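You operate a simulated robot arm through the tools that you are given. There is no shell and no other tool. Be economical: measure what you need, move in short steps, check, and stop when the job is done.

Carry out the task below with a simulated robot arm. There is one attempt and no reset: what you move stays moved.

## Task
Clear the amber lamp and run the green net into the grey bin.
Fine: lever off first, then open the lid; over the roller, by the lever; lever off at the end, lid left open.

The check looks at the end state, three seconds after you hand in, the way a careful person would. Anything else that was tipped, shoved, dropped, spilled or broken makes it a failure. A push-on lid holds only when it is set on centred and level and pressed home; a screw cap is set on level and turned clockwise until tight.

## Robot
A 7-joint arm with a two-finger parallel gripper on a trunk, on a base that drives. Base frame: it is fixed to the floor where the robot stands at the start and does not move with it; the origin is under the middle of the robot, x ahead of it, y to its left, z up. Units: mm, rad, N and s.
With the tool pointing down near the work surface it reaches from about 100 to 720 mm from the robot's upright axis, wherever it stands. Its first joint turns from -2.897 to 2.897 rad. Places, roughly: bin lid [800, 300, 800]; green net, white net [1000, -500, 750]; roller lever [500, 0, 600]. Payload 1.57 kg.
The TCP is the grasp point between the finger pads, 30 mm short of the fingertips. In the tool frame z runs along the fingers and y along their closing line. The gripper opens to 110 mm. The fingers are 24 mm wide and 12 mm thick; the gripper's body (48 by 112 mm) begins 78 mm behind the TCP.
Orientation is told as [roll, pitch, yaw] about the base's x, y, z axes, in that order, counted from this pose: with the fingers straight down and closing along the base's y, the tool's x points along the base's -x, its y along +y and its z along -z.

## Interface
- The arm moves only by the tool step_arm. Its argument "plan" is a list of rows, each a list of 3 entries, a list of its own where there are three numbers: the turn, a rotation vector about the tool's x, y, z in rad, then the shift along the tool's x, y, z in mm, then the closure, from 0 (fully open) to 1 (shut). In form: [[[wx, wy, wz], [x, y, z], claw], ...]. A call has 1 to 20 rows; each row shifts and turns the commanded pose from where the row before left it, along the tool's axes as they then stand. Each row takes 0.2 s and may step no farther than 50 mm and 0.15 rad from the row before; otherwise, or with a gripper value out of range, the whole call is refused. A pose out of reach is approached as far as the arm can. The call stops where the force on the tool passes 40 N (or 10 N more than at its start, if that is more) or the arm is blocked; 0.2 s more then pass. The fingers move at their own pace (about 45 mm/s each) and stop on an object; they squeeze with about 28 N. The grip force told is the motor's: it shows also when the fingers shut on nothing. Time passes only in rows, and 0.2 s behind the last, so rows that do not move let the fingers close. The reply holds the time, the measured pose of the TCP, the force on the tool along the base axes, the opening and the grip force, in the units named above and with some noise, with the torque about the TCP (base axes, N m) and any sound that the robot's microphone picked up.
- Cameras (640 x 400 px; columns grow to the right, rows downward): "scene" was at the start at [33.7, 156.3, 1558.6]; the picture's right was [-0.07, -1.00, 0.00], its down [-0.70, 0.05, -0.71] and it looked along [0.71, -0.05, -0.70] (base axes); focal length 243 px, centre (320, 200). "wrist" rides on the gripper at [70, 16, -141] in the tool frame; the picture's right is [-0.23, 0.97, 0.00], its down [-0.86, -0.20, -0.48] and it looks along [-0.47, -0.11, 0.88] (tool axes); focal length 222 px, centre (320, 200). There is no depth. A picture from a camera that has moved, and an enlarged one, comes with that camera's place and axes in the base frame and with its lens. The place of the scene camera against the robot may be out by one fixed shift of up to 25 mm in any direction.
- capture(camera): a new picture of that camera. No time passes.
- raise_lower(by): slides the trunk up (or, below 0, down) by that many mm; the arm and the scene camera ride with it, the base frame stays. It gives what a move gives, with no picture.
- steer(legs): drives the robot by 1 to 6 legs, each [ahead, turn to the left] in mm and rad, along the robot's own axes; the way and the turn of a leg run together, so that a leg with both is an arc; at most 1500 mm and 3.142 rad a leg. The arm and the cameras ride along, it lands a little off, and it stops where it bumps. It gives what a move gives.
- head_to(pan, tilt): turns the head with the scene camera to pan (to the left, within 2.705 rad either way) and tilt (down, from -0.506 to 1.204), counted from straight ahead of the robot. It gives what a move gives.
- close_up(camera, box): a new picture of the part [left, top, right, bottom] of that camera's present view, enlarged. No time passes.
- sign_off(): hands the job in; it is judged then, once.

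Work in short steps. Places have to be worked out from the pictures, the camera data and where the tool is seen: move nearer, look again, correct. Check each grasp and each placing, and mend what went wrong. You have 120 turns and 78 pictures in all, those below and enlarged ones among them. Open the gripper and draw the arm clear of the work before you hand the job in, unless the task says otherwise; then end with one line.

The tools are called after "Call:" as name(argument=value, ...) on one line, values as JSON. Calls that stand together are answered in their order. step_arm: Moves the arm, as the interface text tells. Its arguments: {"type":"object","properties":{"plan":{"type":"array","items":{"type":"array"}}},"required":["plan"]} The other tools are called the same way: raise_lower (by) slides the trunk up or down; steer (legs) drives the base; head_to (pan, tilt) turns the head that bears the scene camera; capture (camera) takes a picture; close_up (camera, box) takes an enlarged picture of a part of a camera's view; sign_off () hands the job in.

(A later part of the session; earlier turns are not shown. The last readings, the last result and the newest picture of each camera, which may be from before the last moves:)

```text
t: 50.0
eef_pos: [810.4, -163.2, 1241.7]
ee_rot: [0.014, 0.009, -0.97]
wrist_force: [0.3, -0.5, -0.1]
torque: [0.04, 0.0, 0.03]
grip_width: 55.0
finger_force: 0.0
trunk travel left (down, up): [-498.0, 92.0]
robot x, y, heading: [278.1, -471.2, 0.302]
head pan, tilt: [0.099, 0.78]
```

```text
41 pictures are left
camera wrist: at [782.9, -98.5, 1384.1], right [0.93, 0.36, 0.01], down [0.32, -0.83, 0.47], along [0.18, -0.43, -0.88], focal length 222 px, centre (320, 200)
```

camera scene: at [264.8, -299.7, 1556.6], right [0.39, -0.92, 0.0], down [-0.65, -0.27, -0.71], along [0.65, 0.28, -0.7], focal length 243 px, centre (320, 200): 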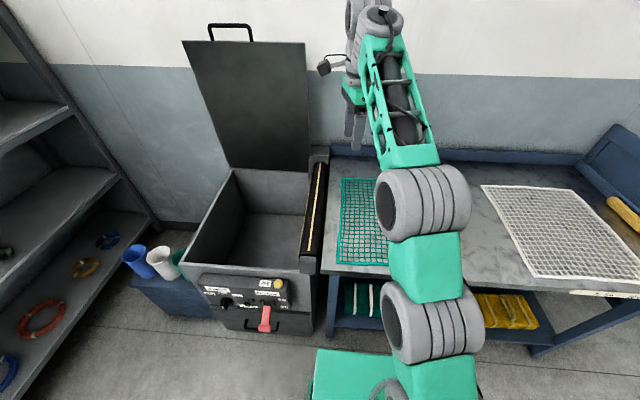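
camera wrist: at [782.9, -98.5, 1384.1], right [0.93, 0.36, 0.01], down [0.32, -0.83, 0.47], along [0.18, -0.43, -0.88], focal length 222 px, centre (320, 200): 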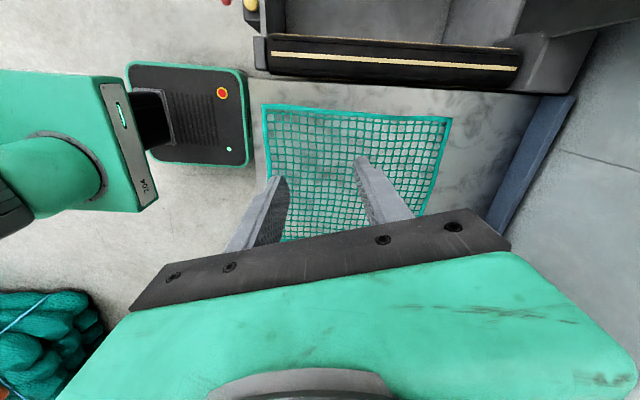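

This overhead view shows the net's roller-side edge about 115 mm from the roller and parallel to it. I drive 130 mm nearer, then turn the tool so it closes across that edge, and descend over the edge's middle.

Call:
steer(legs=[[130, 0]])

Call:
step_arm(plan=[[[0, 0, -0.141], [0, 0, 20], 0.5], [[0, 0, -0.141], [0, 0, 20], 0.5], [[0, 0, -0.141], [0, 0, 20], 0.5], [[0, 0, -0.141], [0, 0, 20], 0.5], [[0, 0, -0.141], [0, 0, 20], 0.5], [[0, 0, -0.141], [0, 0, 20], 0.5], [[0, 0, -0.141], [0, 0, 30], 0.5], [[0, 0, -0.141], [0, 0, 40], 0.5], [[0, 0, -0.141], [0, 0, 40], 0.5], [[0, 0, 0], [0, 0, 40], 0.5], [[0, 0, 0], [0, 0, 0], 0.5]])

Call:
capture(camera="wrist")

Call:
capture(camera="scene")

```text
t: 51.3
eef_pos: [933.4, -124.6, 1240.9]
ee_rot: [0.013, 0.008, -0.973]
wrist_force: [0.3, -0.2, -0.6]
torque: [0.02, 0.01, -0.01]
grip_width: 54.9
finger_force: 0.0
trunk travel left (down, up): [-498.0, 92.0]
robot x, y, heading: [400.9, -429.6, 0.302]
head pan, tilt: [0.099, 0.78]
```

```text
t: 53.7
eef_pos: [942.0, -117.7, 978.3]
ee_rot: [0.009, -0.002, 0.298]
wrist_force: [1.1, 0.3, -1.1]
torque: [-0.02, 0.02, -0.02]
grip_width: 54.8
finger_force: 0.0
out of reach, approached as far as the arm can: row 10
trunk travel left (down, up): [-498.0, 92.0]
robot x, y, heading: [406.3, -432.5, 0.3]
head pan, tilt: [0.099, 0.78]
```

```text
40 pictures are left
camera wrist: at [869.4, -125.0, 1119.4], right [-0.07, 1.0, 0.01], down [0.88, 0.06, 0.48], along [0.48, 0.04, -0.88], focal length 222 px, centre (320, 200)
```

wrist: 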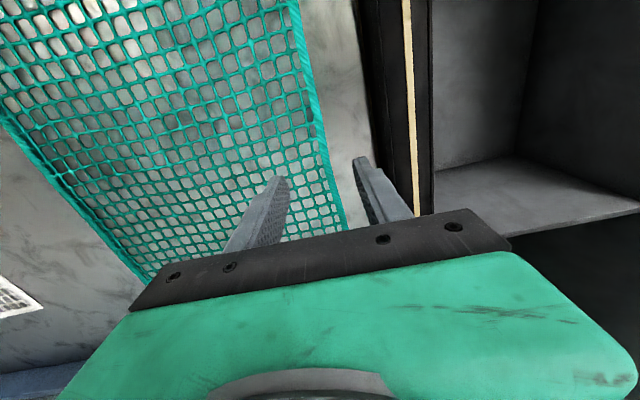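

```text
39 pictures are left
camera scene: at [388.0, -260.7, 1556.5], right [0.39, -0.92, 0.0], down [-0.65, -0.27, -0.71], along [0.65, 0.28, -0.7], focal length 243 px, centre (320, 200)
```

scene: 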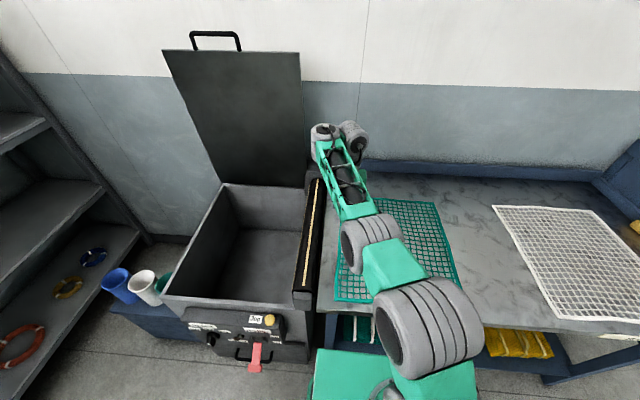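

The tool straddles the net's left edge, which is a few mm left of the TCP. I pull back 40 mm to the middle of the edge and lower the trunk 110 mm.

Call:
step_arm(plan=[[[0, 0, 0], [20, 4, 0], 0.6], [[0, 0, 0], [20, 4, 0], 0.6], [[0, 0, 0], [0, 0, 0], 0.6]])

Call:
raise_lower(by=-110)

Call:
capture(camera="wrist")

```text
t: 54.5
eef_pos: [909.0, -119.3, 996.7]
ee_rot: [0.008, -0.005, 0.297]
wrist_force: [-0.2, -0.1, -0.7]
torque: [-0.02, 0.02, -0.03]
grip_width: 43.8
finger_force: 0.0
out of reach, approached as far as the arm can: row 1, 2
trunk travel left (down, up): [-498.0, 92.0]
robot x, y, heading: [400.2, -431.0, 0.296]
head pan, tilt: [0.099, 0.78]
```

```text
t: 55.9
eef_pos: [908.7, -118.3, 886.8]
ee_rot: [0.008, -0.003, 0.299]
wrist_force: [0.4, -0.3, 0.2]
torque: [0.01, 0.01, 0.01]
grip_width: 43.8
finger_force: 0.0
trunk travel left (down, up): [-388.0, 202.0]
robot x, y, heading: [402.0, -429.2, 0.303]
head pan, tilt: [0.099, 0.78]
```

```text
38 pictures are left
camera wrist: at [836.5, -123.9, 1027.7], right [-0.07, 1.0, 0.01], down [0.88, 0.06, 0.48], along [0.48, 0.04, -0.88], focal length 222 px, centre (320, 200)
```

wrist: 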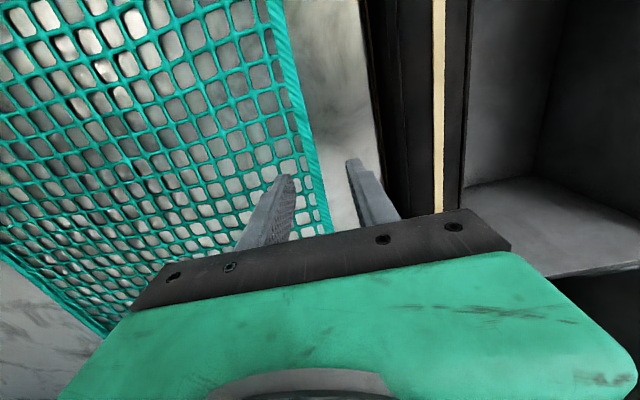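

The edge is about 8 mm to the right of centre. I shift over it and descend with the arm in small steps.

Call:
step_arm(plan=[[[0, 0, 0], [0, -8, 10], 0.6], [[0, 0, 0], [0, 0, 15], 0.6], [[0, 0, 0], [0, 0, 10], 0.6], [[0, 0, 0], [0, 0, 0], 0.6]])

Call:
capture(camera="wrist")

Call:
capture(camera="scene")

```text
t: 56.9
eef_pos: [923.8, -117.1, 874.0]
ee_rot: [0.005, 0.003, 0.298]
wrist_force: [-0.4, 0.2, -0.3]
torque: [0.01, -0.01, -0.01]
grip_width: 44.0
finger_force: 0.0
out of reach, approached as far as the arm can: row 1, 2, 3
trunk travel left (down, up): [-388.0, 202.0]
robot x, y, heading: [402.8, -430.1, 0.301]
head pan, tilt: [0.099, 0.78]
```

```text
37 pictures are left
camera wrist: at [851.8, -122.7, 1016.3], right [-0.07, 1.0, 0.0], down [0.88, 0.06, 0.47], along [0.47, 0.04, -0.88], focal length 222 px, centre (320, 200)
```

wrist: 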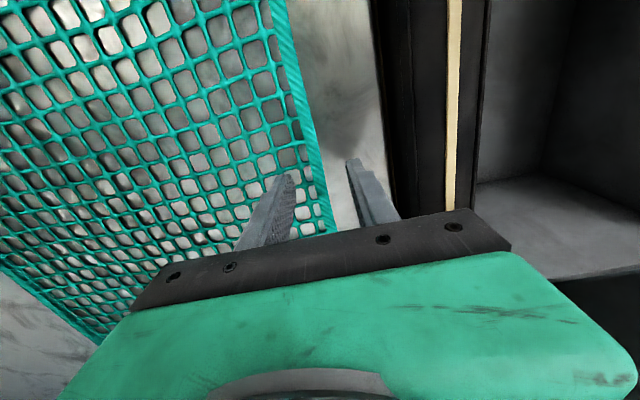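

```text
36 pictures are left
camera scene: at [387.4, -261.6, 1446.6], right [0.39, -0.92, 0.0], down [-0.65, -0.27, -0.71], along [0.65, 0.28, -0.7], focal length 243 px, centre (320, 200)
```

scene: 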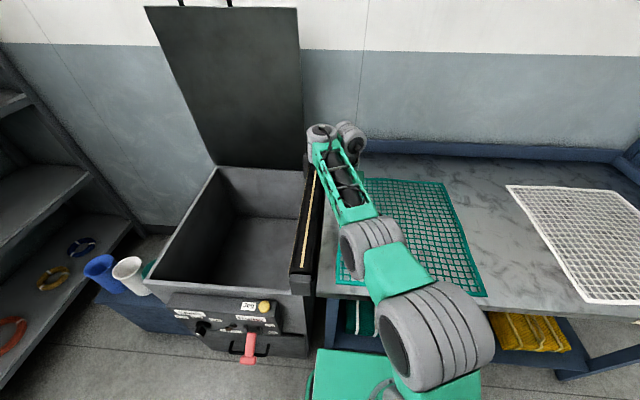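

The arm rides on a joint limit here, likely the last joint. I turn the tool back by about 0.3 rad, which is still nearly across the edge, and see whether it then tracks.

Call:
step_arm(plan=[[[0, 0, 0.15], [0, 0, 0], 0.6], [[0, 0, 0.15], [0, 0, 0], 0.6], [[0, 0, 0], [15, 0, 0], 0.6], [[0, 0, 0], [0, 0, 0], 0.6]])

```text
t: 57.9
eef_pos: [912.5, -116.1, 881.0]
ee_rot: [0.003, 0.005, -0.002]
wrist_force: [-0.6, -1.0, 1.0]
torque: [-0.02, -0.03, 0.01]
grip_width: 43.9
finger_force: 0.0
out of reach, approached as far as the arm can: row 3
trunk travel left (down, up): [-388.0, 202.0]
robot x, y, heading: [407.2, -429.7, 0.302]
head pan, tilt: [0.099, 0.78]
```

The arm seems to have come out of the stretch with a poor elbow posture. I raise the trunk and draw the hand back and up to shake out of it, then look.

Call:
raise_lower(by=110)

Call:
step_arm(plan=[[[0, 0, -0.1], [20, 0, -40], 0.6], [[0, 0, -0.1], [30, -10, -35], 0.6], [[0, 0, -0.1], [35, -10, -30], 0.6], [[0, 0, 0], [40, -10, -20], 0.6], [[0, 0, 0], [45, -10, 0], 0.6], [[0, 0, 0], [45, -10, 0], 0.6], [[0, 0, 0], [0, 0, 0], 0.6]])

Call:
capture(camera="scene")

```text
t: 59.3
eef_pos: [911.1, -115.4, 990.4]
ee_rot: [0.002, 0.004, -0.001]
wrist_force: [-0.8, 0.4, 0.7]
torque: [0.01, -0.02, -0.01]
grip_width: 43.9
finger_force: 0.0
trunk travel left (down, up): [-498.0, 92.0]
robot x, y, heading: [399.1, -430.7, 0.302]
head pan, tilt: [0.099, 0.78]
```

```text
t: 60.9
eef_pos: [715.0, -212.5, 1118.2]
ee_rot: [0.005, 0.005, 0.3]
wrist_force: [-0.2, 0.2, 0.7]
torque: [-0.03, 0.0, 0.0]
grip_width: 44.2
finger_force: 0.0
trunk travel left (down, up): [-498.0, 92.0]
robot x, y, heading: [404.6, -430.2, 0.299]
head pan, tilt: [0.099, 0.78]
```

```text
35 pictures are left
camera scene: at [387.0, -262.0, 1556.6], right [0.39, -0.92, 0.0], down [-0.65, -0.27, -0.71], along [0.65, 0.28, -0.7], focal length 243 px, centre (320, 200)
```

scene: 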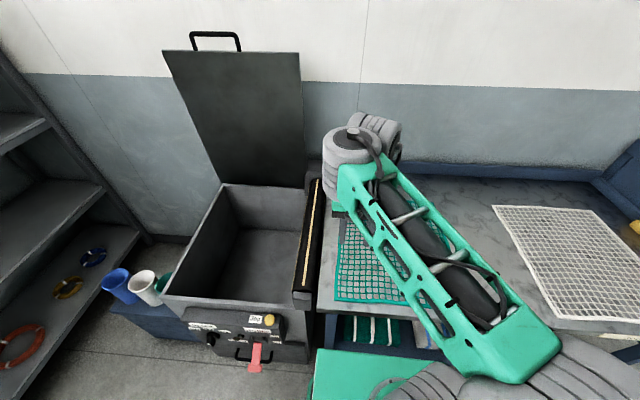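

The arm has refolded into a posture like the starting one. I go back toward the start-like pose and downward to test tracking.

Call:
step_arm(plan=[[[0, 0, 0], [-20, 0, 40], 0.6], [[0, 0, 0], [-20, 0, 40], 0.6], [[0, 0, 0], [-25, 0, 40], 0.6], [[0, 0, 0], [-25, 0, 35], 0.6], [[0, 0, 0], [-25, 0, 30], 0.6], [[0, 0, 0], [0, 0, 0], 0.6]])

```text
t: 62.3
eef_pos: [859.2, -158.2, 1001.7]
ee_rot: [-0.008, 0.012, 0.297]
wrist_force: [-0.9, -0.1, -0.5]
torque: [0.02, 0.01, 0.01]
grip_width: 43.8
finger_force: 0.0
out of reach, approached as far as the arm can: row 2, 3, 4, 5
trunk travel left (down, up): [-498.0, 92.0]
robot x, y, heading: [404.4, -431.0, 0.303]
head pan, tilt: [0.099, 0.78]
```

The pattern fits the wrist joint hitting its limit when the forearm slopes down steeply, so the hand must stay high relative to the shoulder. I raise the hand over the edge and use the trunk for the descent.

Call:
step_arm(plan=[[[0, 0, 0], [0, 0, -45], 0.6], [[0, 0, 0], [0, 0, -45], 0.6], [[0, 0, 0], [-30, 8, -30], 0.6], [[0, 0, 0], [-30, 8, 0], 0.6], [[0, 0, 0], [-28, 4, 0], 0.6], [[0, 0, 0], [0, 0, 0], 0.6]])

Call:
raise_lower(by=-180)

Call:
capture(camera="wrist")

```text
t: 63.7
eef_pos: [936.0, -113.6, 1121.5]
ee_rot: [0.006, 0.004, 0.298]
wrist_force: [-0.3, 0.0, 0.3]
torque: [0.02, 0.02, 0.01]
grip_width: 43.9
finger_force: 0.0
trunk travel left (down, up): [-498.0, 92.0]
robot x, y, heading: [403.9, -427.4, 0.302]
head pan, tilt: [0.099, 0.78]
```

```text
t: 65.7
eef_pos: [937.6, -112.9, 941.4]
ee_rot: [0.006, 0.004, 0.299]
wrist_force: [0.6, 0.9, 0.0]
torque: [0.01, 0.0, 0.03]
grip_width: 44.1
finger_force: 0.1
trunk travel left (down, up): [-318.0, 272.0]
robot x, y, heading: [403.0, -434.8, 0.298]
head pan, tilt: [0.099, 0.78]
```

```text
34 pictures are left
camera wrist: at [864.8, -118.1, 1082.1], right [-0.07, 1.0, 0.0], down [0.88, 0.06, 0.48], along [0.47, 0.04, -0.88], focal length 222 px, centre (320, 200)
```

wrist: 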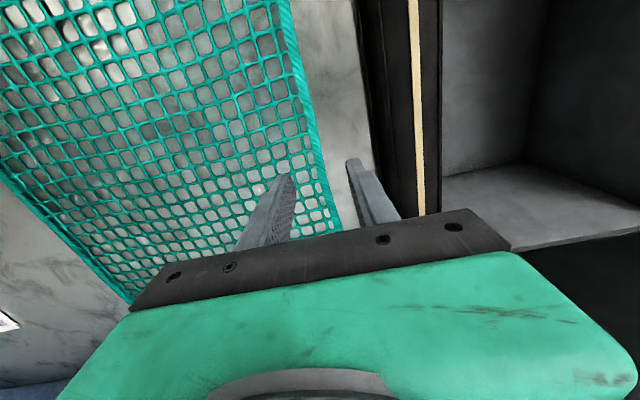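

The tool now tracks freely and sits right over the edge line. I pull back 35 mm toward the edge's middle and lower the trunk 85 mm more.

Call:
step_arm(plan=[[[0, 0, 0], [35, 0, 0], 0.6], [[0, 0, 0], [0, 0, 0], 0.6]])

Call:
raise_lower(by=-85)

Call:
capture(camera="wrist")

```text
t: 66.3
eef_pos: [900.8, -121.2, 940.0]
ee_rot: [0.006, 0.0, 0.3]
wrist_force: [-0.1, 0.0, -0.1]
torque: [-0.01, -0.01, 0.01]
grip_width: 44.0
finger_force: 0.2
trunk travel left (down, up): [-318.0, 272.0]
robot x, y, heading: [405.8, -430.3, 0.299]
head pan, tilt: [0.099, 0.78]
```

```text
t: 67.5
eef_pos: [903.4, -122.3, 855.8]
ee_rot: [0.005, 0.002, 0.298]
wrist_force: [-0.3, 0.2, -0.2]
torque: [0.0, 0.01, 0.01]
grip_width: 44.3
finger_force: 0.1
trunk travel left (down, up): [-233.0, 357.0]
robot x, y, heading: [404.6, -431.7, 0.301]
head pan, tilt: [0.099, 0.78]
```

```text
33 pictures are left
camera wrist: at [830.8, -127.3, 996.6], right [-0.07, 1.0, 0.0], down [0.88, 0.06, 0.48], along [0.47, 0.04, -0.88], focal length 222 px, centre (320, 200)
```

wrist: 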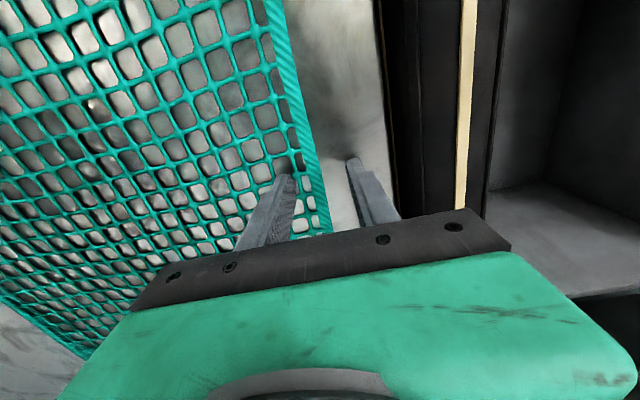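

The edge band runs between the fingertips. I descend in 8 mm steps until touching the table.

Call:
step_arm(plan=[[[0, 0, 0], [0, -2, 8], 0.6], [[0, 0, 0], [0, 0, 8], 0.6], [[0, 0, 0], [0, 0, 8], 0.6], [[0, 0, 0], [0, 0, 5], 0.6]])

Call:
close_up(camera="wrist", box=[220, 90, 440, 250])

```text
t: 68.1
eef_pos: [904.5, -121.7, 853.5]
ee_rot: [0.015, -0.019, 0.299]
wrist_force: [1.4, 1.6, 13.1]
torque: [-0.25, -0.1, 0.05]
grip_width: 43.7
finger_force: 0.1
trunk travel left (down, up): [-233.0, 357.0]
robot x, y, heading: [402.2, -434.4, 0.303]
head pan, tilt: [0.099, 0.78]
stopped in row 2: the force on the tool passed its limit at 47 N (the readings are from after the stop); the commanded pose is now the measured one
```

```text
2.50 times, centred on (330, 170) of wrist
camera zoom: at [829.8, -129.9, 992.4], right [-0.07, 1.0, 0.02], down [0.87, 0.05, 0.49], along [0.49, 0.05, -0.87], focal length 555 px, centre (295, 275)
```

zoom: 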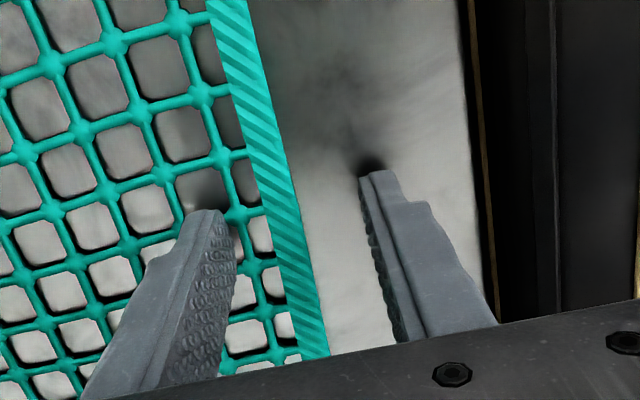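

Contact: the table is at about z 823, and the edge band lies about 8 mm right of centre between the fingers. I lift 3 mm, recentre, set down gently and close.

Call:
step_arm(plan=[[[0, 0, 0], [0, 0, -4], 0.6], [[0, 0, 0], [0, -7, 0], 0.6], [[0, 0, 0], [0, 0, 3], 0.6], [[0, 0, 0], [0, 0, 0], 0.8], [[0, 0, 0], [0, 0, 0], 1], [[0, 0, 0], [0, 0, 0], 1], [[0, 0, 0], [0, 0, 0], 1]])

Call:
close_up(camera="wrist", box=[220, 90, 440, 250])

```text
t: 69.7
eef_pos: [906.7, -127.8, 853.0]
ee_rot: [0.011, -0.014, 0.298]
wrist_force: [-0.7, 1.2, 18.4]
torque: [0.02, 0.0, 0.0]
grip_width: 0.0
finger_force: 21.4
trunk travel left (down, up): [-233.0, 357.0]
robot x, y, heading: [403.9, -429.2, 0.305]
head pan, tilt: [0.099, 0.78]
```

```text
2.50 times, centred on (330, 170) of wrist
camera zoom: at [832.1, -135.7, 992.8], right [-0.07, 1.0, 0.02], down [0.87, 0.05, 0.49], along [0.49, 0.05, -0.87], focal length 555 px, centre (295, 275)
```

zoom: 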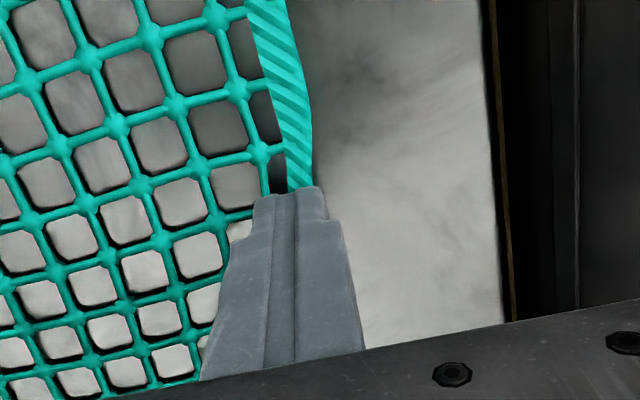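

The fingers have shut on the band and it bends into them. I lift 60 mm to check the grip.

Call:
step_arm(plan=[[[0, 0, 0], [0, 0, -15], 1], [[0, 0, 0], [0, 0, -15], 1], [[0, 0, 0], [0, 0, -15], 1], [[0, 0, 0], [0, 0, -15], 1], [[0, 0, 0], [0, 0, 0], 1]])

Call:
capture(camera="wrist")

```text
t: 70.9
eef_pos: [905.8, -130.4, 911.2]
ee_rot: [0.01, -0.011, 0.298]
wrist_force: [0.8, -0.2, -0.2]
torque: [-0.01, -0.01, 0.01]
grip_width: 0.2
finger_force: 21.8
trunk travel left (down, up): [-233.0, 357.0]
robot x, y, heading: [396.9, -428.3, 0.301]
head pan, tilt: [0.099, 0.78]
```

```text
30 pictures are left
camera wrist: at [831.6, -136.4, 1050.8], right [-0.07, 1.0, 0.01], down [0.87, 0.05, 0.49], along [0.48, 0.05, -0.87], focal length 222 px, centre (320, 200)
```

wrist: 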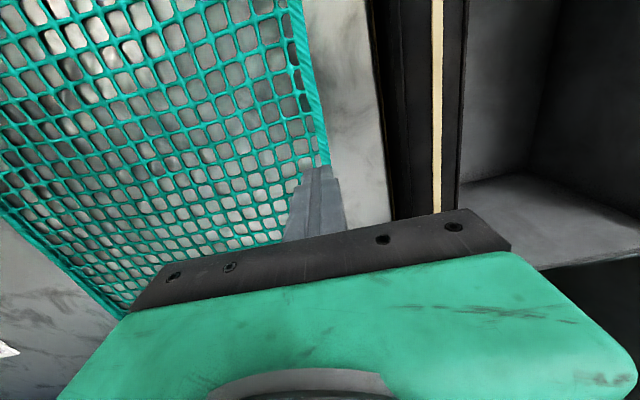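

I can't tell yet if the edge came up; I'll check from the scene camera.

Call:
close_up(camera="scene", box=[260, 60, 500, 280])

Call:
close_up(camera="wrist", box=[220, 60, 440, 240])

```text
1.82 times, centred on (380, 170) of scene
camera zoom: at [387.2, -261.7, 1291.6], right [0.39, -0.92, 0.0], down [-0.65, -0.27, -0.71], along [0.65, 0.28, -0.7], focal length 443 px, centre (211, 254)
```

zoom: 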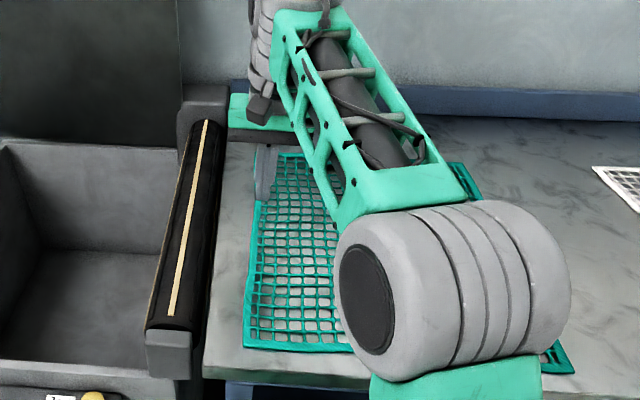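

```text
2.22 times, centred on (330, 150) of wrist
camera zoom: at [831.6, -136.4, 1050.8], right [-0.07, 1.0, 0.01], down [0.87, 0.05, 0.49], along [0.48, 0.05, -0.87], focal length 494 px, centre (298, 311)
```

zoom: 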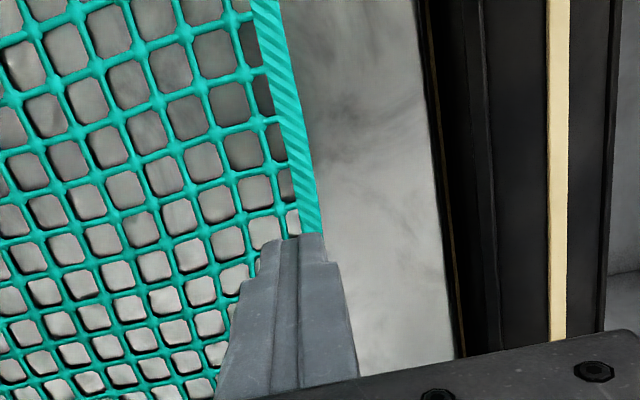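

The left edge bends up at the fingers, so the net seems held. I raise the trunk 80 mm, then move left over the roller in even steps while lowering a little.

Call:
raise_lower(by=70)

Call:
step_arm(plan=[[[0, 0, 0], [0, 15, 6], 1], [[0, 0, 0], [0, 15, 6], 1], [[0, 0, 0], [0, 15, 6], 1], [[0, 0, 0], [0, 15, 6], 1], [[0, 0, 0], [0, 15, 6], 1], [[0, 0, 0], [0, 15, 6], 1], [[0, 0, 0], [0, 15, 6], 1], [[0, 0, 0], [0, 0, 0], 1]])

Call:
capture(camera="scene")

```text
t: 72.0
eef_pos: [904.8, -130.3, 980.0]
ee_rot: [0.011, -0.012, 0.298]
wrist_force: [-0.7, 0.2, -0.6]
torque: [0.01, 0.0, -0.01]
grip_width: 0.0
finger_force: 21.5
trunk travel left (down, up): [-303.0, 287.0]
robot x, y, heading: [400.4, -430.0, 0.302]
head pan, tilt: [0.099, 0.78]
```

```text
t: 73.8
eef_pos: [873.5, -28.9, 940.7]
ee_rot: [0.011, -0.013, 0.298]
wrist_force: [-0.1, 0.2, 0.5]
torque: [-0.01, 0.0, 0.04]
grip_width: 0.0
finger_force: 21.4
trunk travel left (down, up): [-303.0, 287.0]
robot x, y, heading: [401.7, -429.6, 0.3]
head pan, tilt: [0.099, 0.78]
```

```text
27 pictures are left
camera scene: at [387.2, -261.5, 1361.6], right [0.39, -0.92, 0.0], down [-0.65, -0.27, -0.71], along [0.65, 0.28, -0.7], focal length 243 px, centre (320, 200)
```

scene: 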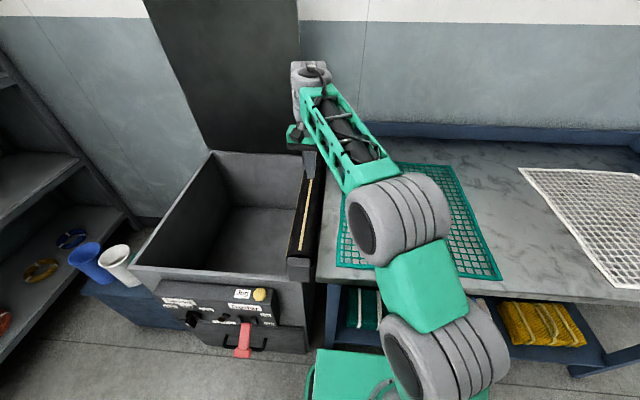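

The net stayed on the table: a grip force of about 21 N means the fingers shut on nothing, since the mesh holes are smaller than the finger. I'll try a fold pinch: both fingertips pressed on the net just inside the edge, then closing to buckle a fold.

Call:
step_arm(plan=[[[0, 0, 0], [0, -36, 0], 0.45], [[0, 0, 0], [0, -36, 0], 0.45], [[0, 0, 0], [0, -36, 10], 0.45], [[0, 0, 0], [0, -36, 20], 0.45], [[0, 0, 0], [0, 0, 25], 0.45], [[0, 0, 0], [0, 0, 20], 0.45], [[0, 0, 0], [0, 0, 0], 0.45]])

Call:
close_up(camera="wrist", box=[200, 60, 460, 250])

```text
t: 75.4
eef_pos: [919.3, -165.0, 862.0]
ee_rot: [0.014, -0.013, 0.299]
wrist_force: [-0.1, 0.6, 0.1]
torque: [0.02, 0.0, -0.01]
grip_width: 60.4
finger_force: 0.2
trunk travel left (down, up): [-303.0, 287.0]
robot x, y, heading: [400.7, -434.0, 0.302]
head pan, tilt: [0.099, 0.78]
```

```text
2.11 times, centred on (330, 155) of wrist
camera zoom: at [845.3, -171.9, 1002.2], right [-0.07, 1.0, 0.01], down [0.87, 0.05, 0.49], along [0.49, 0.05, -0.87], focal length 468 px, centre (299, 295)
```

zoom: 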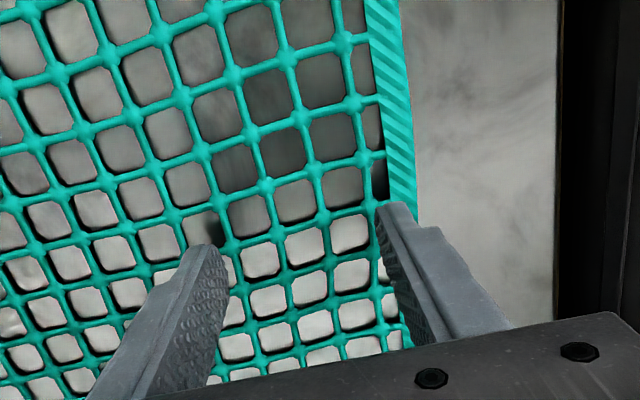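

The right finger is above the band and the left one about 60 mm inside. I press down and close in stages.

Call:
step_arm(plan=[[[0, 0, 0], [0, 0, 6], 0.45], [[0, 0, 0], [0, 0, 4], 0.45], [[0, 0, 0], [0, 0, 2], 0.45], [[0, 0, 0], [0, 0, 0], 0.6], [[0, 0, 0], [0, 0, 0], 0.75], [[0, 0, 0], [0, 0, 0], 0.9], [[0, 0, 0], [0, 0, 0], 1], [[0, 0, 0], [0, 0, 0], 1], [[0, 0, 0], [0, 0, 0], 1]])

Call:
close_up(camera="wrist", box=[200, 60, 460, 250])

```text
t: 77.4
eef_pos: [919.2, -165.1, 852.4]
ee_rot: [0.013, -0.017, 0.297]
wrist_force: [2.1, -3.5, 17.5]
torque: [0.0, 0.03, 0.0]
grip_width: 3.7
finger_force: 24.2
trunk travel left (down, up): [-303.0, 287.0]
robot x, y, heading: [403.0, -429.2, 0.3]
head pan, tilt: [0.099, 0.78]
```

```text
2.11 times, centred on (330, 155) of wrist
camera zoom: at [844.7, -172.6, 992.5], right [-0.07, 1.0, 0.02], down [0.87, 0.05, 0.49], along [0.49, 0.05, -0.87], focal length 468 px, centre (299, 295)
```

zoom: 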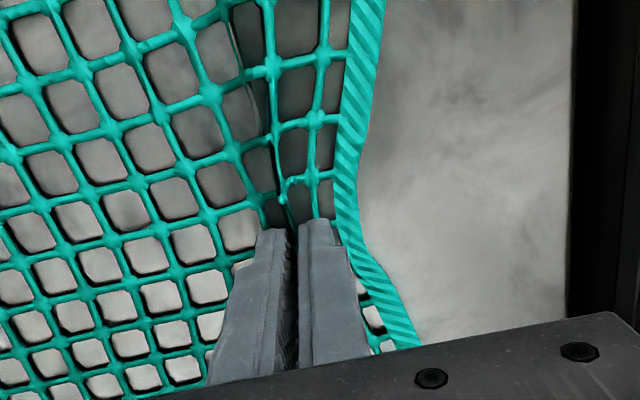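

A fold is pinched: width 3.7 mm, and the band is drawn in beside the fingers. I lift 60 mm and check.

Call:
step_arm(plan=[[[0, 0, 0], [0, 0, -12], 1], [[0, 0, 0], [0, 0, -12], 1], [[0, 0, 0], [0, 0, -12], 1], [[0, 0, 0], [0, 0, -12], 1], [[0, 0, 0], [0, 0, -12], 1], [[0, 0, 0], [0, 0, 0], 1]])

Call:
capture(camera="wrist")

```text
t: 78.8
eef_pos: [918.9, -166.0, 913.0]
ee_rot: [0.01, -0.012, 0.298]
wrist_force: [-0.1, -0.7, -1.1]
torque: [0.02, -0.02, 0.0]
grip_width: 3.9
finger_force: 24.7
trunk travel left (down, up): [-303.0, 287.0]
robot x, y, heading: [403.1, -432.3, 0.294]
head pan, tilt: [0.099, 0.78]
```

```text
24 pictures are left
camera wrist: at [845.1, -172.5, 1051.6], right [-0.07, 1.0, 0.01], down [0.87, 0.05, 0.49], along [0.48, 0.05, -0.87], focal length 222 px, centre (320, 200)
```

wrist: 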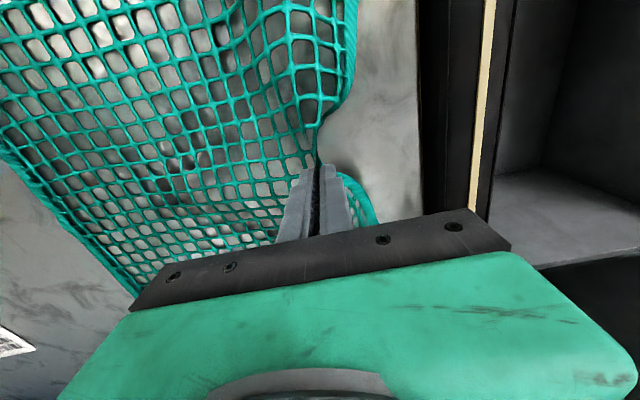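

The net is clearly held and lifted. I carry it left across the roller in steps.

Call:
step_arm(plan=[[[0, 0, 0], [0, 15, -8], 1], [[0, 0, 0], [0, 18, -8], 1], [[0, 0, 0], [0, 18, -8], 1], [[0, 0, 0], [0, 18, 0], 1], [[0, 0, 0], [0, 18, 0], 1], [[0, 0, 0], [0, 18, 0], 1], [[0, 0, 0], [0, 18, 0], 1], [[0, 0, 0], [0, 18, 0], 1], [[0, 0, 0], [0, 18, 0], 1], [[0, 0, 0], [0, 18, 0], 1], [[0, 0, 0], [0, 0, 0], 1]])

Call:
capture(camera="scene")

Call:
capture(camera="wrist")

```text
t: 81.2
eef_pos: [864.2, 3.2, 937.1]
ee_rot: [0.01, -0.011, 0.296]
wrist_force: [-0.1, 0.0, -0.8]
torque: [0.01, -0.02, 0.0]
grip_width: 3.7
finger_force: 24.0
trunk travel left (down, up): [-303.0, 287.0]
robot x, y, heading: [403.8, -428.7, 0.303]
head pan, tilt: [0.099, 0.78]
```

```text
23 pictures are left
camera scene: at [387.2, -261.5, 1361.6], right [0.39, -0.92, 0.0], down [-0.65, -0.27, -0.71], along [0.65, 0.28, -0.7], focal length 243 px, centre (320, 200)
```

scene: 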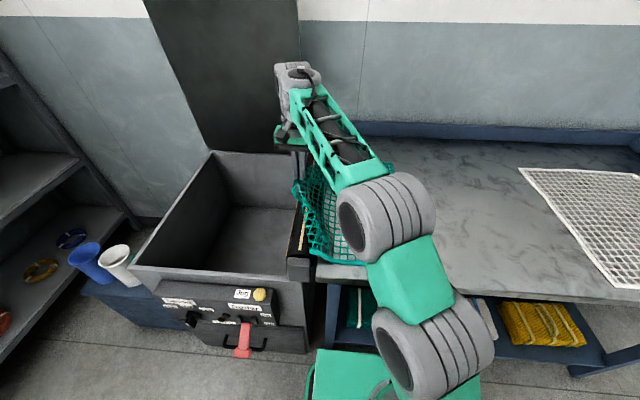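

```text
22 pictures are left
camera wrist: at [790.7, -3.6, 1077.2], right [-0.07, 1.0, 0.01], down [0.87, 0.05, 0.49], along [0.49, 0.05, -0.87], focal length 222 px, centre (320, 200)
```

wrist: 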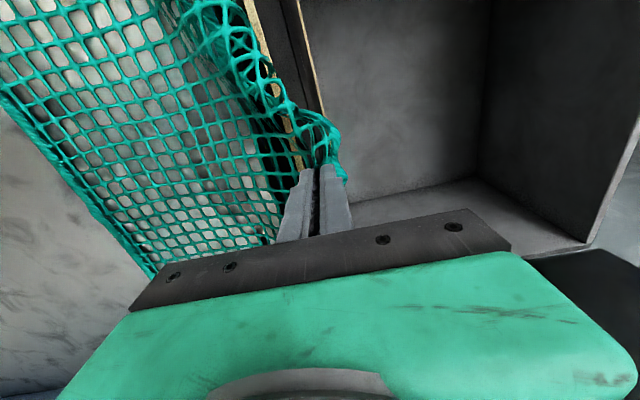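

The net follows well over the roller. I continue about 110 mm further over the bin while lowering.

Call:
step_arm(plan=[[[0, 0, 0], [8, 18, 0], 1], [[0, 0, 0], [8, 18, 5], 1], [[0, 0, 0], [8, 18, 10], 1], [[0, 0, 0], [5, 18, 15], 1], [[0, 0, 0], [5, 18, 15], 1], [[0, 0, 0], [0, 18, 15], 1], [[0, 0, 0], [0, 0, 0], 1]])

Call:
capture(camera="scene")

```text
t: 82.8
eef_pos: [801.5, 97.3, 878.7]
ee_rot: [0.011, -0.012, 0.299]
wrist_force: [-0.6, -0.4, 0.3]
torque: [0.0, 0.03, -0.01]
grip_width: 3.5
finger_force: 24.4
trunk travel left (down, up): [-303.0, 287.0]
robot x, y, heading: [403.6, -429.8, 0.299]
head pan, tilt: [0.099, 0.78]
```

```text
21 pictures are left
camera scene: at [387.2, -261.5, 1361.6], right [0.39, -0.92, 0.0], down [-0.65, -0.27, -0.71], along [0.65, 0.28, -0.7], focal length 243 px, centre (320, 200)
```

scene: 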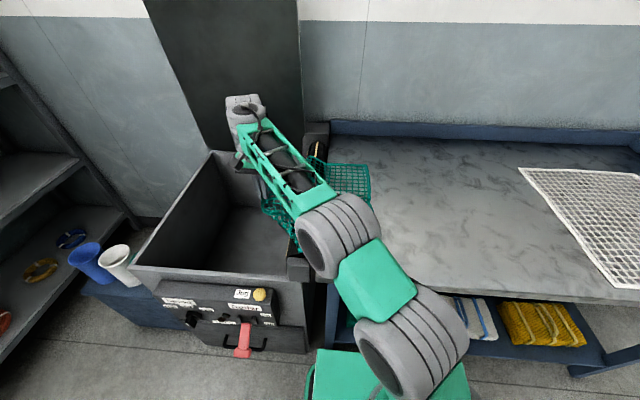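

The net now drapes well into the bin. I lower another 50 mm, release, and rise straight up.

Call:
step_arm(plan=[[[0, 0, 0], [0, 5, 20], 1], [[0, 0, 0], [0, 5, 20], 1], [[0, 0, 0], [0, 0, 15], 1], [[0, 0, 0], [0, 0, 0], 0.8], [[0, 0, 0], [0, 0, 0], 0.6], [[0, 0, 0], [0, 0, 0], 0.5], [[0, 0, 0], [0, 0, -20], 0.5], [[0, 0, 0], [0, 0, -40], 0.5], [[0, 0, 0], [0, 0, -40], 0.5], [[0, 0, 0], [0, 0, -40], 0.5], [[0, 0, 0], [0, 0, -40], 0.5], [[0, 0, 0], [0, 0, -40], 0.5], [[0, 0, 0], [0, 0, 0], 0.5]])

Call:
capture(camera="wrist")

Call:
capture(camera="scene")

```text
t: 85.6
eef_pos: [778.8, 77.5, 1023.2]
ee_rot: [0.011, -0.011, 0.298]
wrist_force: [0.7, 0.0, -0.1]
torque: [0.0, 0.01, -0.02]
grip_width: 55.2
finger_force: 0.0
out of reach, approached as far as the arm can: row 11, 12
trunk travel left (down, up): [-303.0, 287.0]
robot x, y, heading: [403.1, -429.1, 0.303]
head pan, tilt: [0.099, 0.78]
```

```text
20 pictures are left
camera wrist: at [705.0, 71.8, 1163.1], right [-0.07, 1.0, 0.01], down [0.87, 0.05, 0.49], along [0.49, 0.05, -0.87], focal length 222 px, centre (320, 200)
```

wrist: 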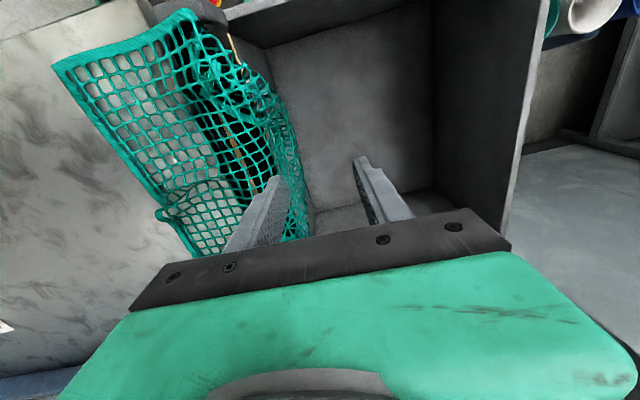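

```text
19 pictures are left
camera scene: at [387.2, -261.7, 1361.6], right [0.39, -0.92, 0.0], down [-0.65, -0.27, -0.71], along [0.65, 0.28, -0.7], focal length 243 px, centre (320, 200)
```

scene: 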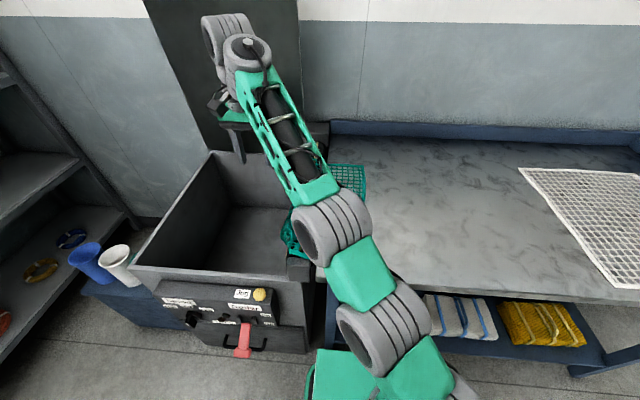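

The net is draped over the roller into the bin. I retract the arm to a compact pose, then reposition the robot in front of the lever.

Call:
step_arm(plan=[[[0, 0, 0], [12, -40, 0], 0.5], [[0, 0, 0], [12, -40, 0], 0.5], [[0, 0, 0], [12, -40, 0], 0.5], [[0, 0, 0], [12, -40, 0], 0.5], [[0, 0, 0], [12, -40, 0], 0.5], [[0, 0, 0], [12, -40, 0], 1], [[0, 0, 0], [12, -40, 0], 1], [[0, 0, 0], [12, -40, 0], 1], [[0, 0, 0], [12, -40, 0], 1], [[0, 0, 0], [0, 0, 0], 1]])

Call:
steer(legs=[[-300, 0], [0, 1.65], [409, 0], [0, -1.65]])

Call:
capture(camera="scene")

```text
t: 87.8
eef_pos: [781.8, -300.5, 1015.9]
ee_rot: [0.01, -0.012, 0.299]
wrist_force: [0.1, -0.4, 0.1]
torque: [0.0, -0.05, 0.0]
grip_width: 0.0
finger_force: 21.4
trunk travel left (down, up): [-303.0, 287.0]
robot x, y, heading: [405.4, -429.6, 0.299]
head pan, tilt: [0.099, 0.78]
```

```text
t: 100.0
eef_pos: [332.7, -8.2, 1016.1]
ee_rot: [0.013, -0.013, 0.329]
wrist_force: [0.0, 0.6, 0.6]
torque: [0.0, 0.0, 0.0]
grip_width: 0.1
finger_force: 21.0
trunk travel left (down, up): [-303.0, 287.0]
robot x, y, heading: [-42.1, -154.4, 0.334]
head pan, tilt: [0.099, 0.78]
```

```text
18 pictures are left
camera scene: at [-63.5, 16.9, 1361.6], right [0.42, -0.91, 0.0], down [-0.64, -0.29, -0.71], along [0.65, 0.3, -0.7], focal length 243 px, centre (320, 200)
```

scene: 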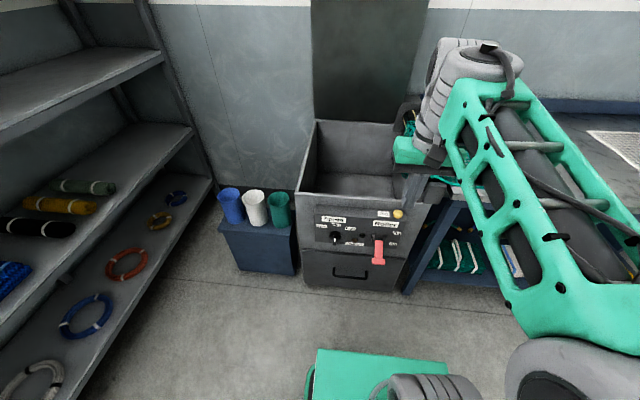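

The robot faces the lever, about 530 mm ahead. I move the hand forward a bit and tilt the closed fingers to point forward, ready to hook under the T-bar.

Call:
step_arm(plan=[[[0, 0, 0], [-30, -10, 0], 1], [[0, 0, 0], [-30, -10, 0], 1], [[0, -0.145, 0], [0, 0, 0], 1], [[0, -0.145, 0], [0, 0, 0], 1], [[0, -0.145, 0], [0, 0, 0], 1], [[0, -0.145, 0], [0, 0, 0], 1], [[0, -0.145, 0], [0, 0, 0], 1], [[0, -0.145, 0], [0, 0, 0], 1], [[0, -0.145, 0], [0, 0, 0], 1], [[0, -0.145, 0], [0, 0, 0], 1], [[0, -0.145, 0], [0, 0, 0], 1], [[0, -0.145, 0], [0, 0, 0], 1], [[0, 0, 0], [0, 0, 0], 1]])

```text
t: 101.3
eef_pos: [405.5, 19.4, 884.1]
ee_rot: [-0.023, -0.157, 0.376]
wrist_force: [-0.5, 0.0, -0.9]
torque: [0.04, -0.01, 0.0]
grip_width: 0.0
finger_force: 21.4
out of reach, approached as far as the arm can: row 5
trunk travel left (down, up): [-303.0, 287.0]
robot x, y, heading: [-42.7, -147.4, 0.328]
head pan, tilt: [0.099, 0.78]
stopped in row 6: the arm was blocked; the commanded pose is now the measured one
```

The arm is folded in a way that won't tilt forward. I level the tool back to straight down and will instead grip the lever's stem from above and lift with the trunk.

Call:
step_arm(plan=[[[0, 0.08, 0], [0, 0, -30], 1], [[0, 0.08, 0], [0, 0, -40], 1], [[0, 0, 0], [0, 0, -40], 1], [[0, 0, 0], [0, 0, -30], 1], [[0, 0, 0], [0, 0, 0], 0.5], [[0, 0, 0], [0, 0, 0], 0.5]])

Call:
capture(camera="wrist")

```text
t: 102.7
eef_pos: [396.9, 24.6, 1016.0]
ee_rot: [0.009, -0.021, 0.376]
wrist_force: [-0.2, -0.8, 0.5]
torque: [0.0, 0.0, -0.01]
grip_width: 50.0
finger_force: 0.1
out of reach, approached as far as the arm can: row 3, 4
trunk travel left (down, up): [-303.0, 287.0]
robot x, y, heading: [-40.7, -150.8, 0.33]
head pan, tilt: [0.099, 0.78]
```

```text
17 pictures are left
camera wrist: at [322.6, 12.8, 1155.4], right [-0.15, 0.99, 0.01], down [0.86, 0.12, 0.49], along [0.49, 0.08, -0.87], focal length 222 px, centre (320, 200)
```

wrist: 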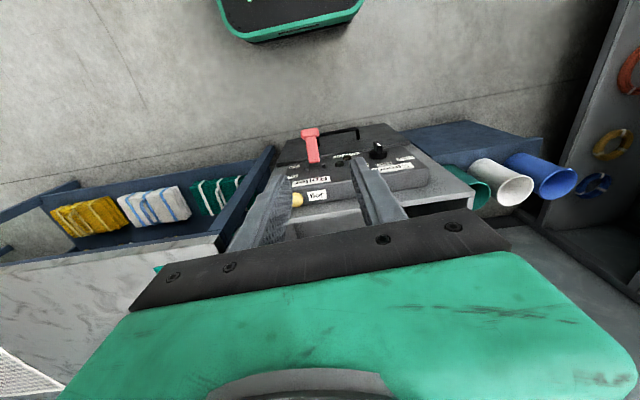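

The lever shows at Off, with the T-bar near (455, 13, 582). I move above the stem just behind the bar and lower part of the way.

Call:
step_arm(plan=[[[0, 0, 0.05], [-20, -9, 30], 0.5], [[0, 0, 0], [-20, -9, 35], 0.5], [[0, 0, 0], [-20, -8, 35], 0.5], [[0, 0, 0], [-20, -8, 35], 0.5], [[0, 0, 0], [0, 0, 30], 0.5], [[0, 0, 0], [0, 0, 0], 0.5]])

Call:
raise_lower(by=-120)

Call:
capture(camera="wrist")

```text
t: 104.1
eef_pos: [474.3, 20.4, 886.4]
ee_rot: [-0.023, -0.014, 0.323]
wrist_force: [0.1, -0.8, 0.6]
torque: [-0.03, -0.01, 0.01]
grip_width: 54.8
finger_force: 0.1
out of reach, approached as far as the arm can: row 1
trunk travel left (down, up): [-303.0, 287.0]
robot x, y, heading: [-42.6, -150.4, 0.332]
head pan, tilt: [0.099, 0.78]
```

```text
t: 105.6
eef_pos: [474.7, 20.4, 767.0]
ee_rot: [-0.023, -0.016, 0.325]
wrist_force: [-0.8, -0.2, -0.1]
torque: [-0.05, -0.01, 0.01]
grip_width: 54.8
finger_force: 0.1
trunk travel left (down, up): [-183.0, 407.0]
robot x, y, heading: [-40.9, -149.5, 0.327]
head pan, tilt: [0.099, 0.78]
```

```text
16 pictures are left
camera wrist: at [399.5, 15.6, 906.2], right [-0.1, 1.0, -0.02], down [0.86, 0.09, 0.5], along [0.5, 0.03, -0.87], focal length 222 px, centre (320, 200)
```

wrist: 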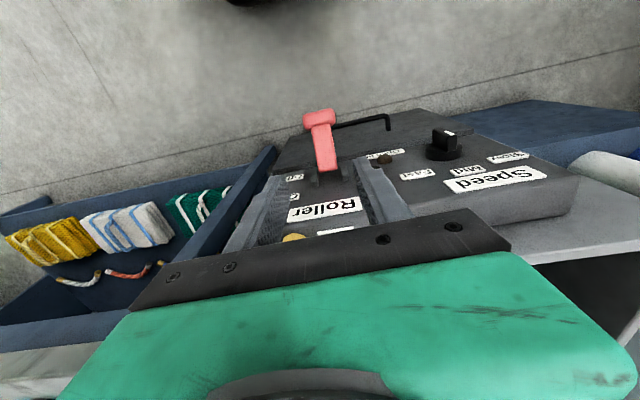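

The stem lies right between the open fingers, needing only 6 mm more forward. I lower the trunk 125 mm, then finish with the arm while watching the force.

Call:
raise_lower(by=-110)

Call:
step_arm(plan=[[[0, 0, 0], [-6, 0, 5], 0.5], [[0, 0, 0], [0, 0, 12], 0.5], [[0, 0, 0], [0, 0, 12], 0.5], [[0, 0, 0], [0, 0, 12], 0.5], [[0, 0, 0], [0, 0, 12], 0.5], [[0, 0, 0], [0, 0, 8], 0.5], [[0, 0, 0], [0, 0, 0], 0.5]])

Call:
capture(camera="wrist")

```text
t: 107.0
eef_pos: [474.9, 20.1, 655.7]
ee_rot: [-0.022, -0.016, 0.323]
wrist_force: [-0.9, -0.3, 0.1]
torque: [0.0, -0.01, 0.02]
grip_width: 54.8
finger_force: 0.0
trunk travel left (down, up): [-73.0, 517.0]
robot x, y, heading: [-42.8, -155.2, 0.331]
head pan, tilt: [0.099, 0.78]
```

```text
t: 108.6
eef_pos: [483.5, 24.1, 600.8]
ee_rot: [-0.023, -0.016, 0.324]
wrist_force: [0.9, 0.0, -0.7]
torque: [-0.02, -0.04, -0.04]
grip_width: 55.0
finger_force: 0.1
out of reach, approached as far as the arm can: row 6
trunk travel left (down, up): [-73.0, 517.0]
robot x, y, heading: [-41.9, -152.8, 0.328]
head pan, tilt: [0.099, 0.78]
```

```text
15 pictures are left
camera wrist: at [408.0, 19.7, 740.0], right [-0.1, 1.0, -0.02], down [0.86, 0.09, 0.5], along [0.5, 0.03, -0.87], focal length 222 px, centre (320, 200)
```

wrist: 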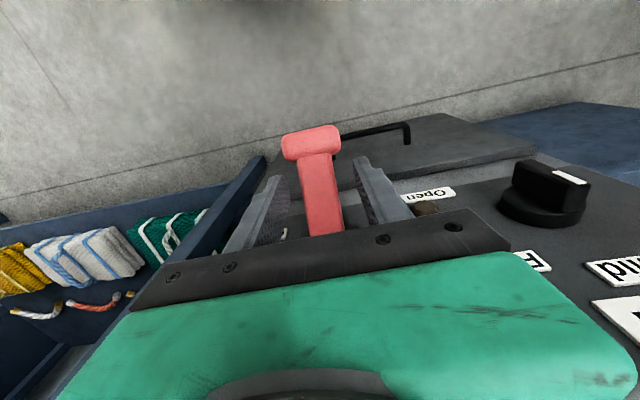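

The fingers straddle the stem behind the T-bar. I close on it.

Call:
step_arm(plan=[[[0, 0, 0], [0, 0, 0], 0.75], [[0, 0, 0], [0, 0, 0], 0.9], [[0, 0, 0], [0, 0, 0], 1], [[0, 0, 0], [0, 0, 0], 1]])

Call:
raise_lower(by=25)

Call:
capture(camera="wrist")

```text
t: 109.6
eef_pos: [484.6, 20.7, 601.6]
ee_rot: [-0.026, -0.013, 0.322]
wrist_force: [15.4, -28.2, -0.8]
torque: [-0.5, -0.19, -0.6]
grip_width: 29.5
finger_force: 29.2
trunk travel left (down, up): [-73.0, 517.0]
robot x, y, heading: [-41.4, -151.7, 0.326]
head pan, tilt: [0.099, 0.78]
```

```text
t: 109.9
eef_pos: [484.3, 21.0, 601.2]
ee_rot: [-0.023, -0.007, 0.319]
wrist_force: [13.0, -6.5, -6.5]
torque: [0.06, 0.2, -0.52]
grip_width: 29.3
finger_force: 39.2
trunk travel left (down, up): [-77.0, 513.0]
robot x, y, heading: [-44.3, -150.9, 0.319]
head pan, tilt: [0.099, 0.78]
stopped: the force on the tool passed its limit at 43 N (the readings are from after the stop); the commanded pose is now the measured one
```

```text
14 pictures are left
camera wrist: at [409.6, 18.0, 741.6], right [-0.09, 1.0, -0.02], down [0.87, 0.09, 0.49], along [0.49, 0.02, -0.87], focal length 222 px, centre (320, 200)
```

wrist: 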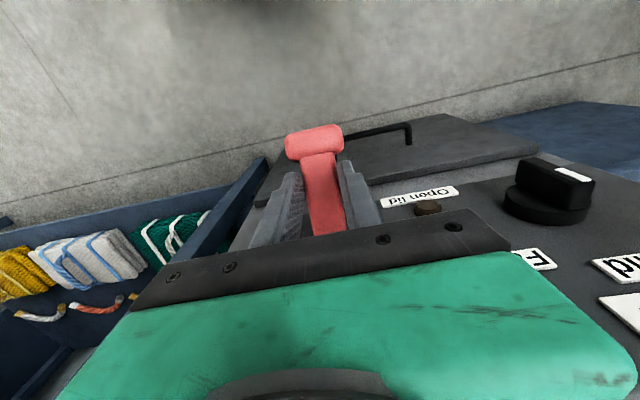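

The stem is gripped and the side load has eased. I lift with the arm in small steps.

Call:
step_arm(plan=[[[0, 0, 0], [0, 0, -5], 1], [[0, 0, 0], [0, 0, -6], 1], [[0, 0, 0], [0, 0, -6], 1], [[0, 0, 0], [0, 0, -6], 1], [[0, 0, 0], [0, 0, -6], 1], [[0, 0, 0], [0, 0, -6], 1]])

Call:
capture(camera="wrist")

```text
t: 111.3
eef_pos: [481.4, 20.9, 637.9]
ee_rot: [-0.024, -0.01, 0.321]
wrist_force: [0.0, 0.0, 0.1]
torque: [-0.04, -0.03, -0.02]
grip_width: 0.0
finger_force: 21.8
trunk travel left (down, up): [-77.0, 513.0]
robot x, y, heading: [-41.8, -153.6, 0.327]
head pan, tilt: [0.099, 0.78]
```

```text
13 pictures are left
camera wrist: at [407.2, 18.6, 777.8], right [-0.09, 1.0, -0.02], down [0.87, 0.09, 0.49], along [0.49, 0.03, -0.87], focal length 222 px, centre (320, 200)
```

wrist: 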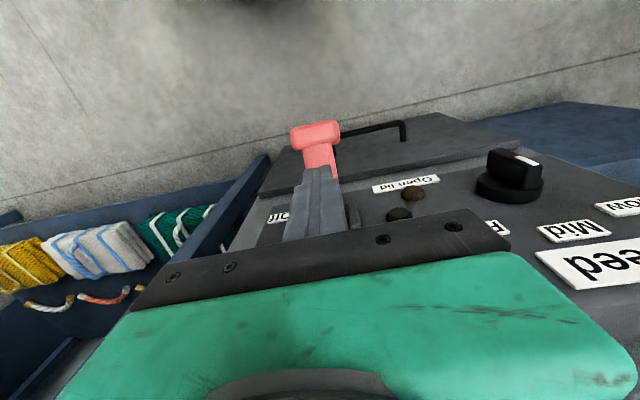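

The stem slipped out, so friction isn't enough. I'll hook the T-bar from below instead, with the closed fingers tilted to point leftward from the lever's right side. First I rise, move right and tilt.

Call:
step_arm(plan=[[[0, 0, 0], [0, 0, -40], 1], [[0, 0, 0], [8, -33, -10], 1], [[0, 0, 0], [8, -33, 0], 1], [[0, 0, 0], [8, -33, 0], 1], [[-0.14, 0, 0], [0, 0, 0], 1], [[-0.14, 0, 0], [0, 0, 0], 1], [[-0.14, 0, 0], [0, 0, 0], 1], [[-0.14, 0, 0], [0, 0, 0], 1], [[-0.14, 0, 0], [0, 0, 0], 1], [[-0.14, 0, 0], [0, 0, 0], 1], [[-0.14, 0, 0], [0, 0, 0], 1], [[0, 0, 0], [0, 0, 0], 1]])

Call:
capture(camera="wrist")

```text
t: 113.9
eef_pos: [461.9, -65.7, 631.7]
ee_rot: [0.603, -0.021, 0.321]
wrist_force: [0.4, -0.2, -0.6]
torque: [-0.01, 0.01, -0.02]
grip_width: 0.0
finger_force: 21.1
out of reach, approached as far as the arm can: row 6, 7, 8, 9, 10, 11
trunk travel left (down, up): [-77.0, 513.0]
robot x, y, heading: [-43.3, -149.8, 0.328]
head pan, tilt: [0.099, 0.78]
```

```text
12 pictures are left
camera wrist: at [412.4, -150.5, 755.3], right [-0.05, 0.83, 0.56], down [0.94, -0.15, 0.3], along [0.33, 0.54, -0.77], focal length 222 px, centre (320, 200)
```

wrist: 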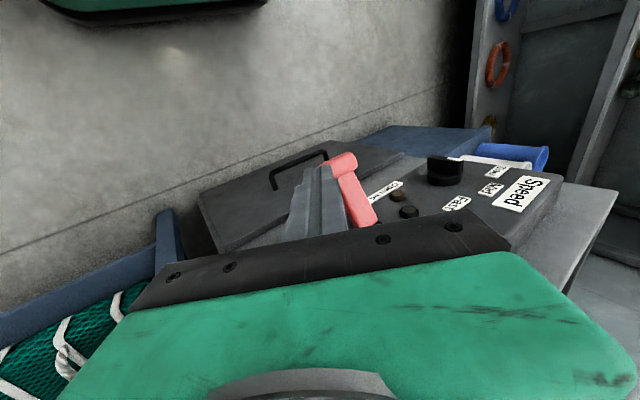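

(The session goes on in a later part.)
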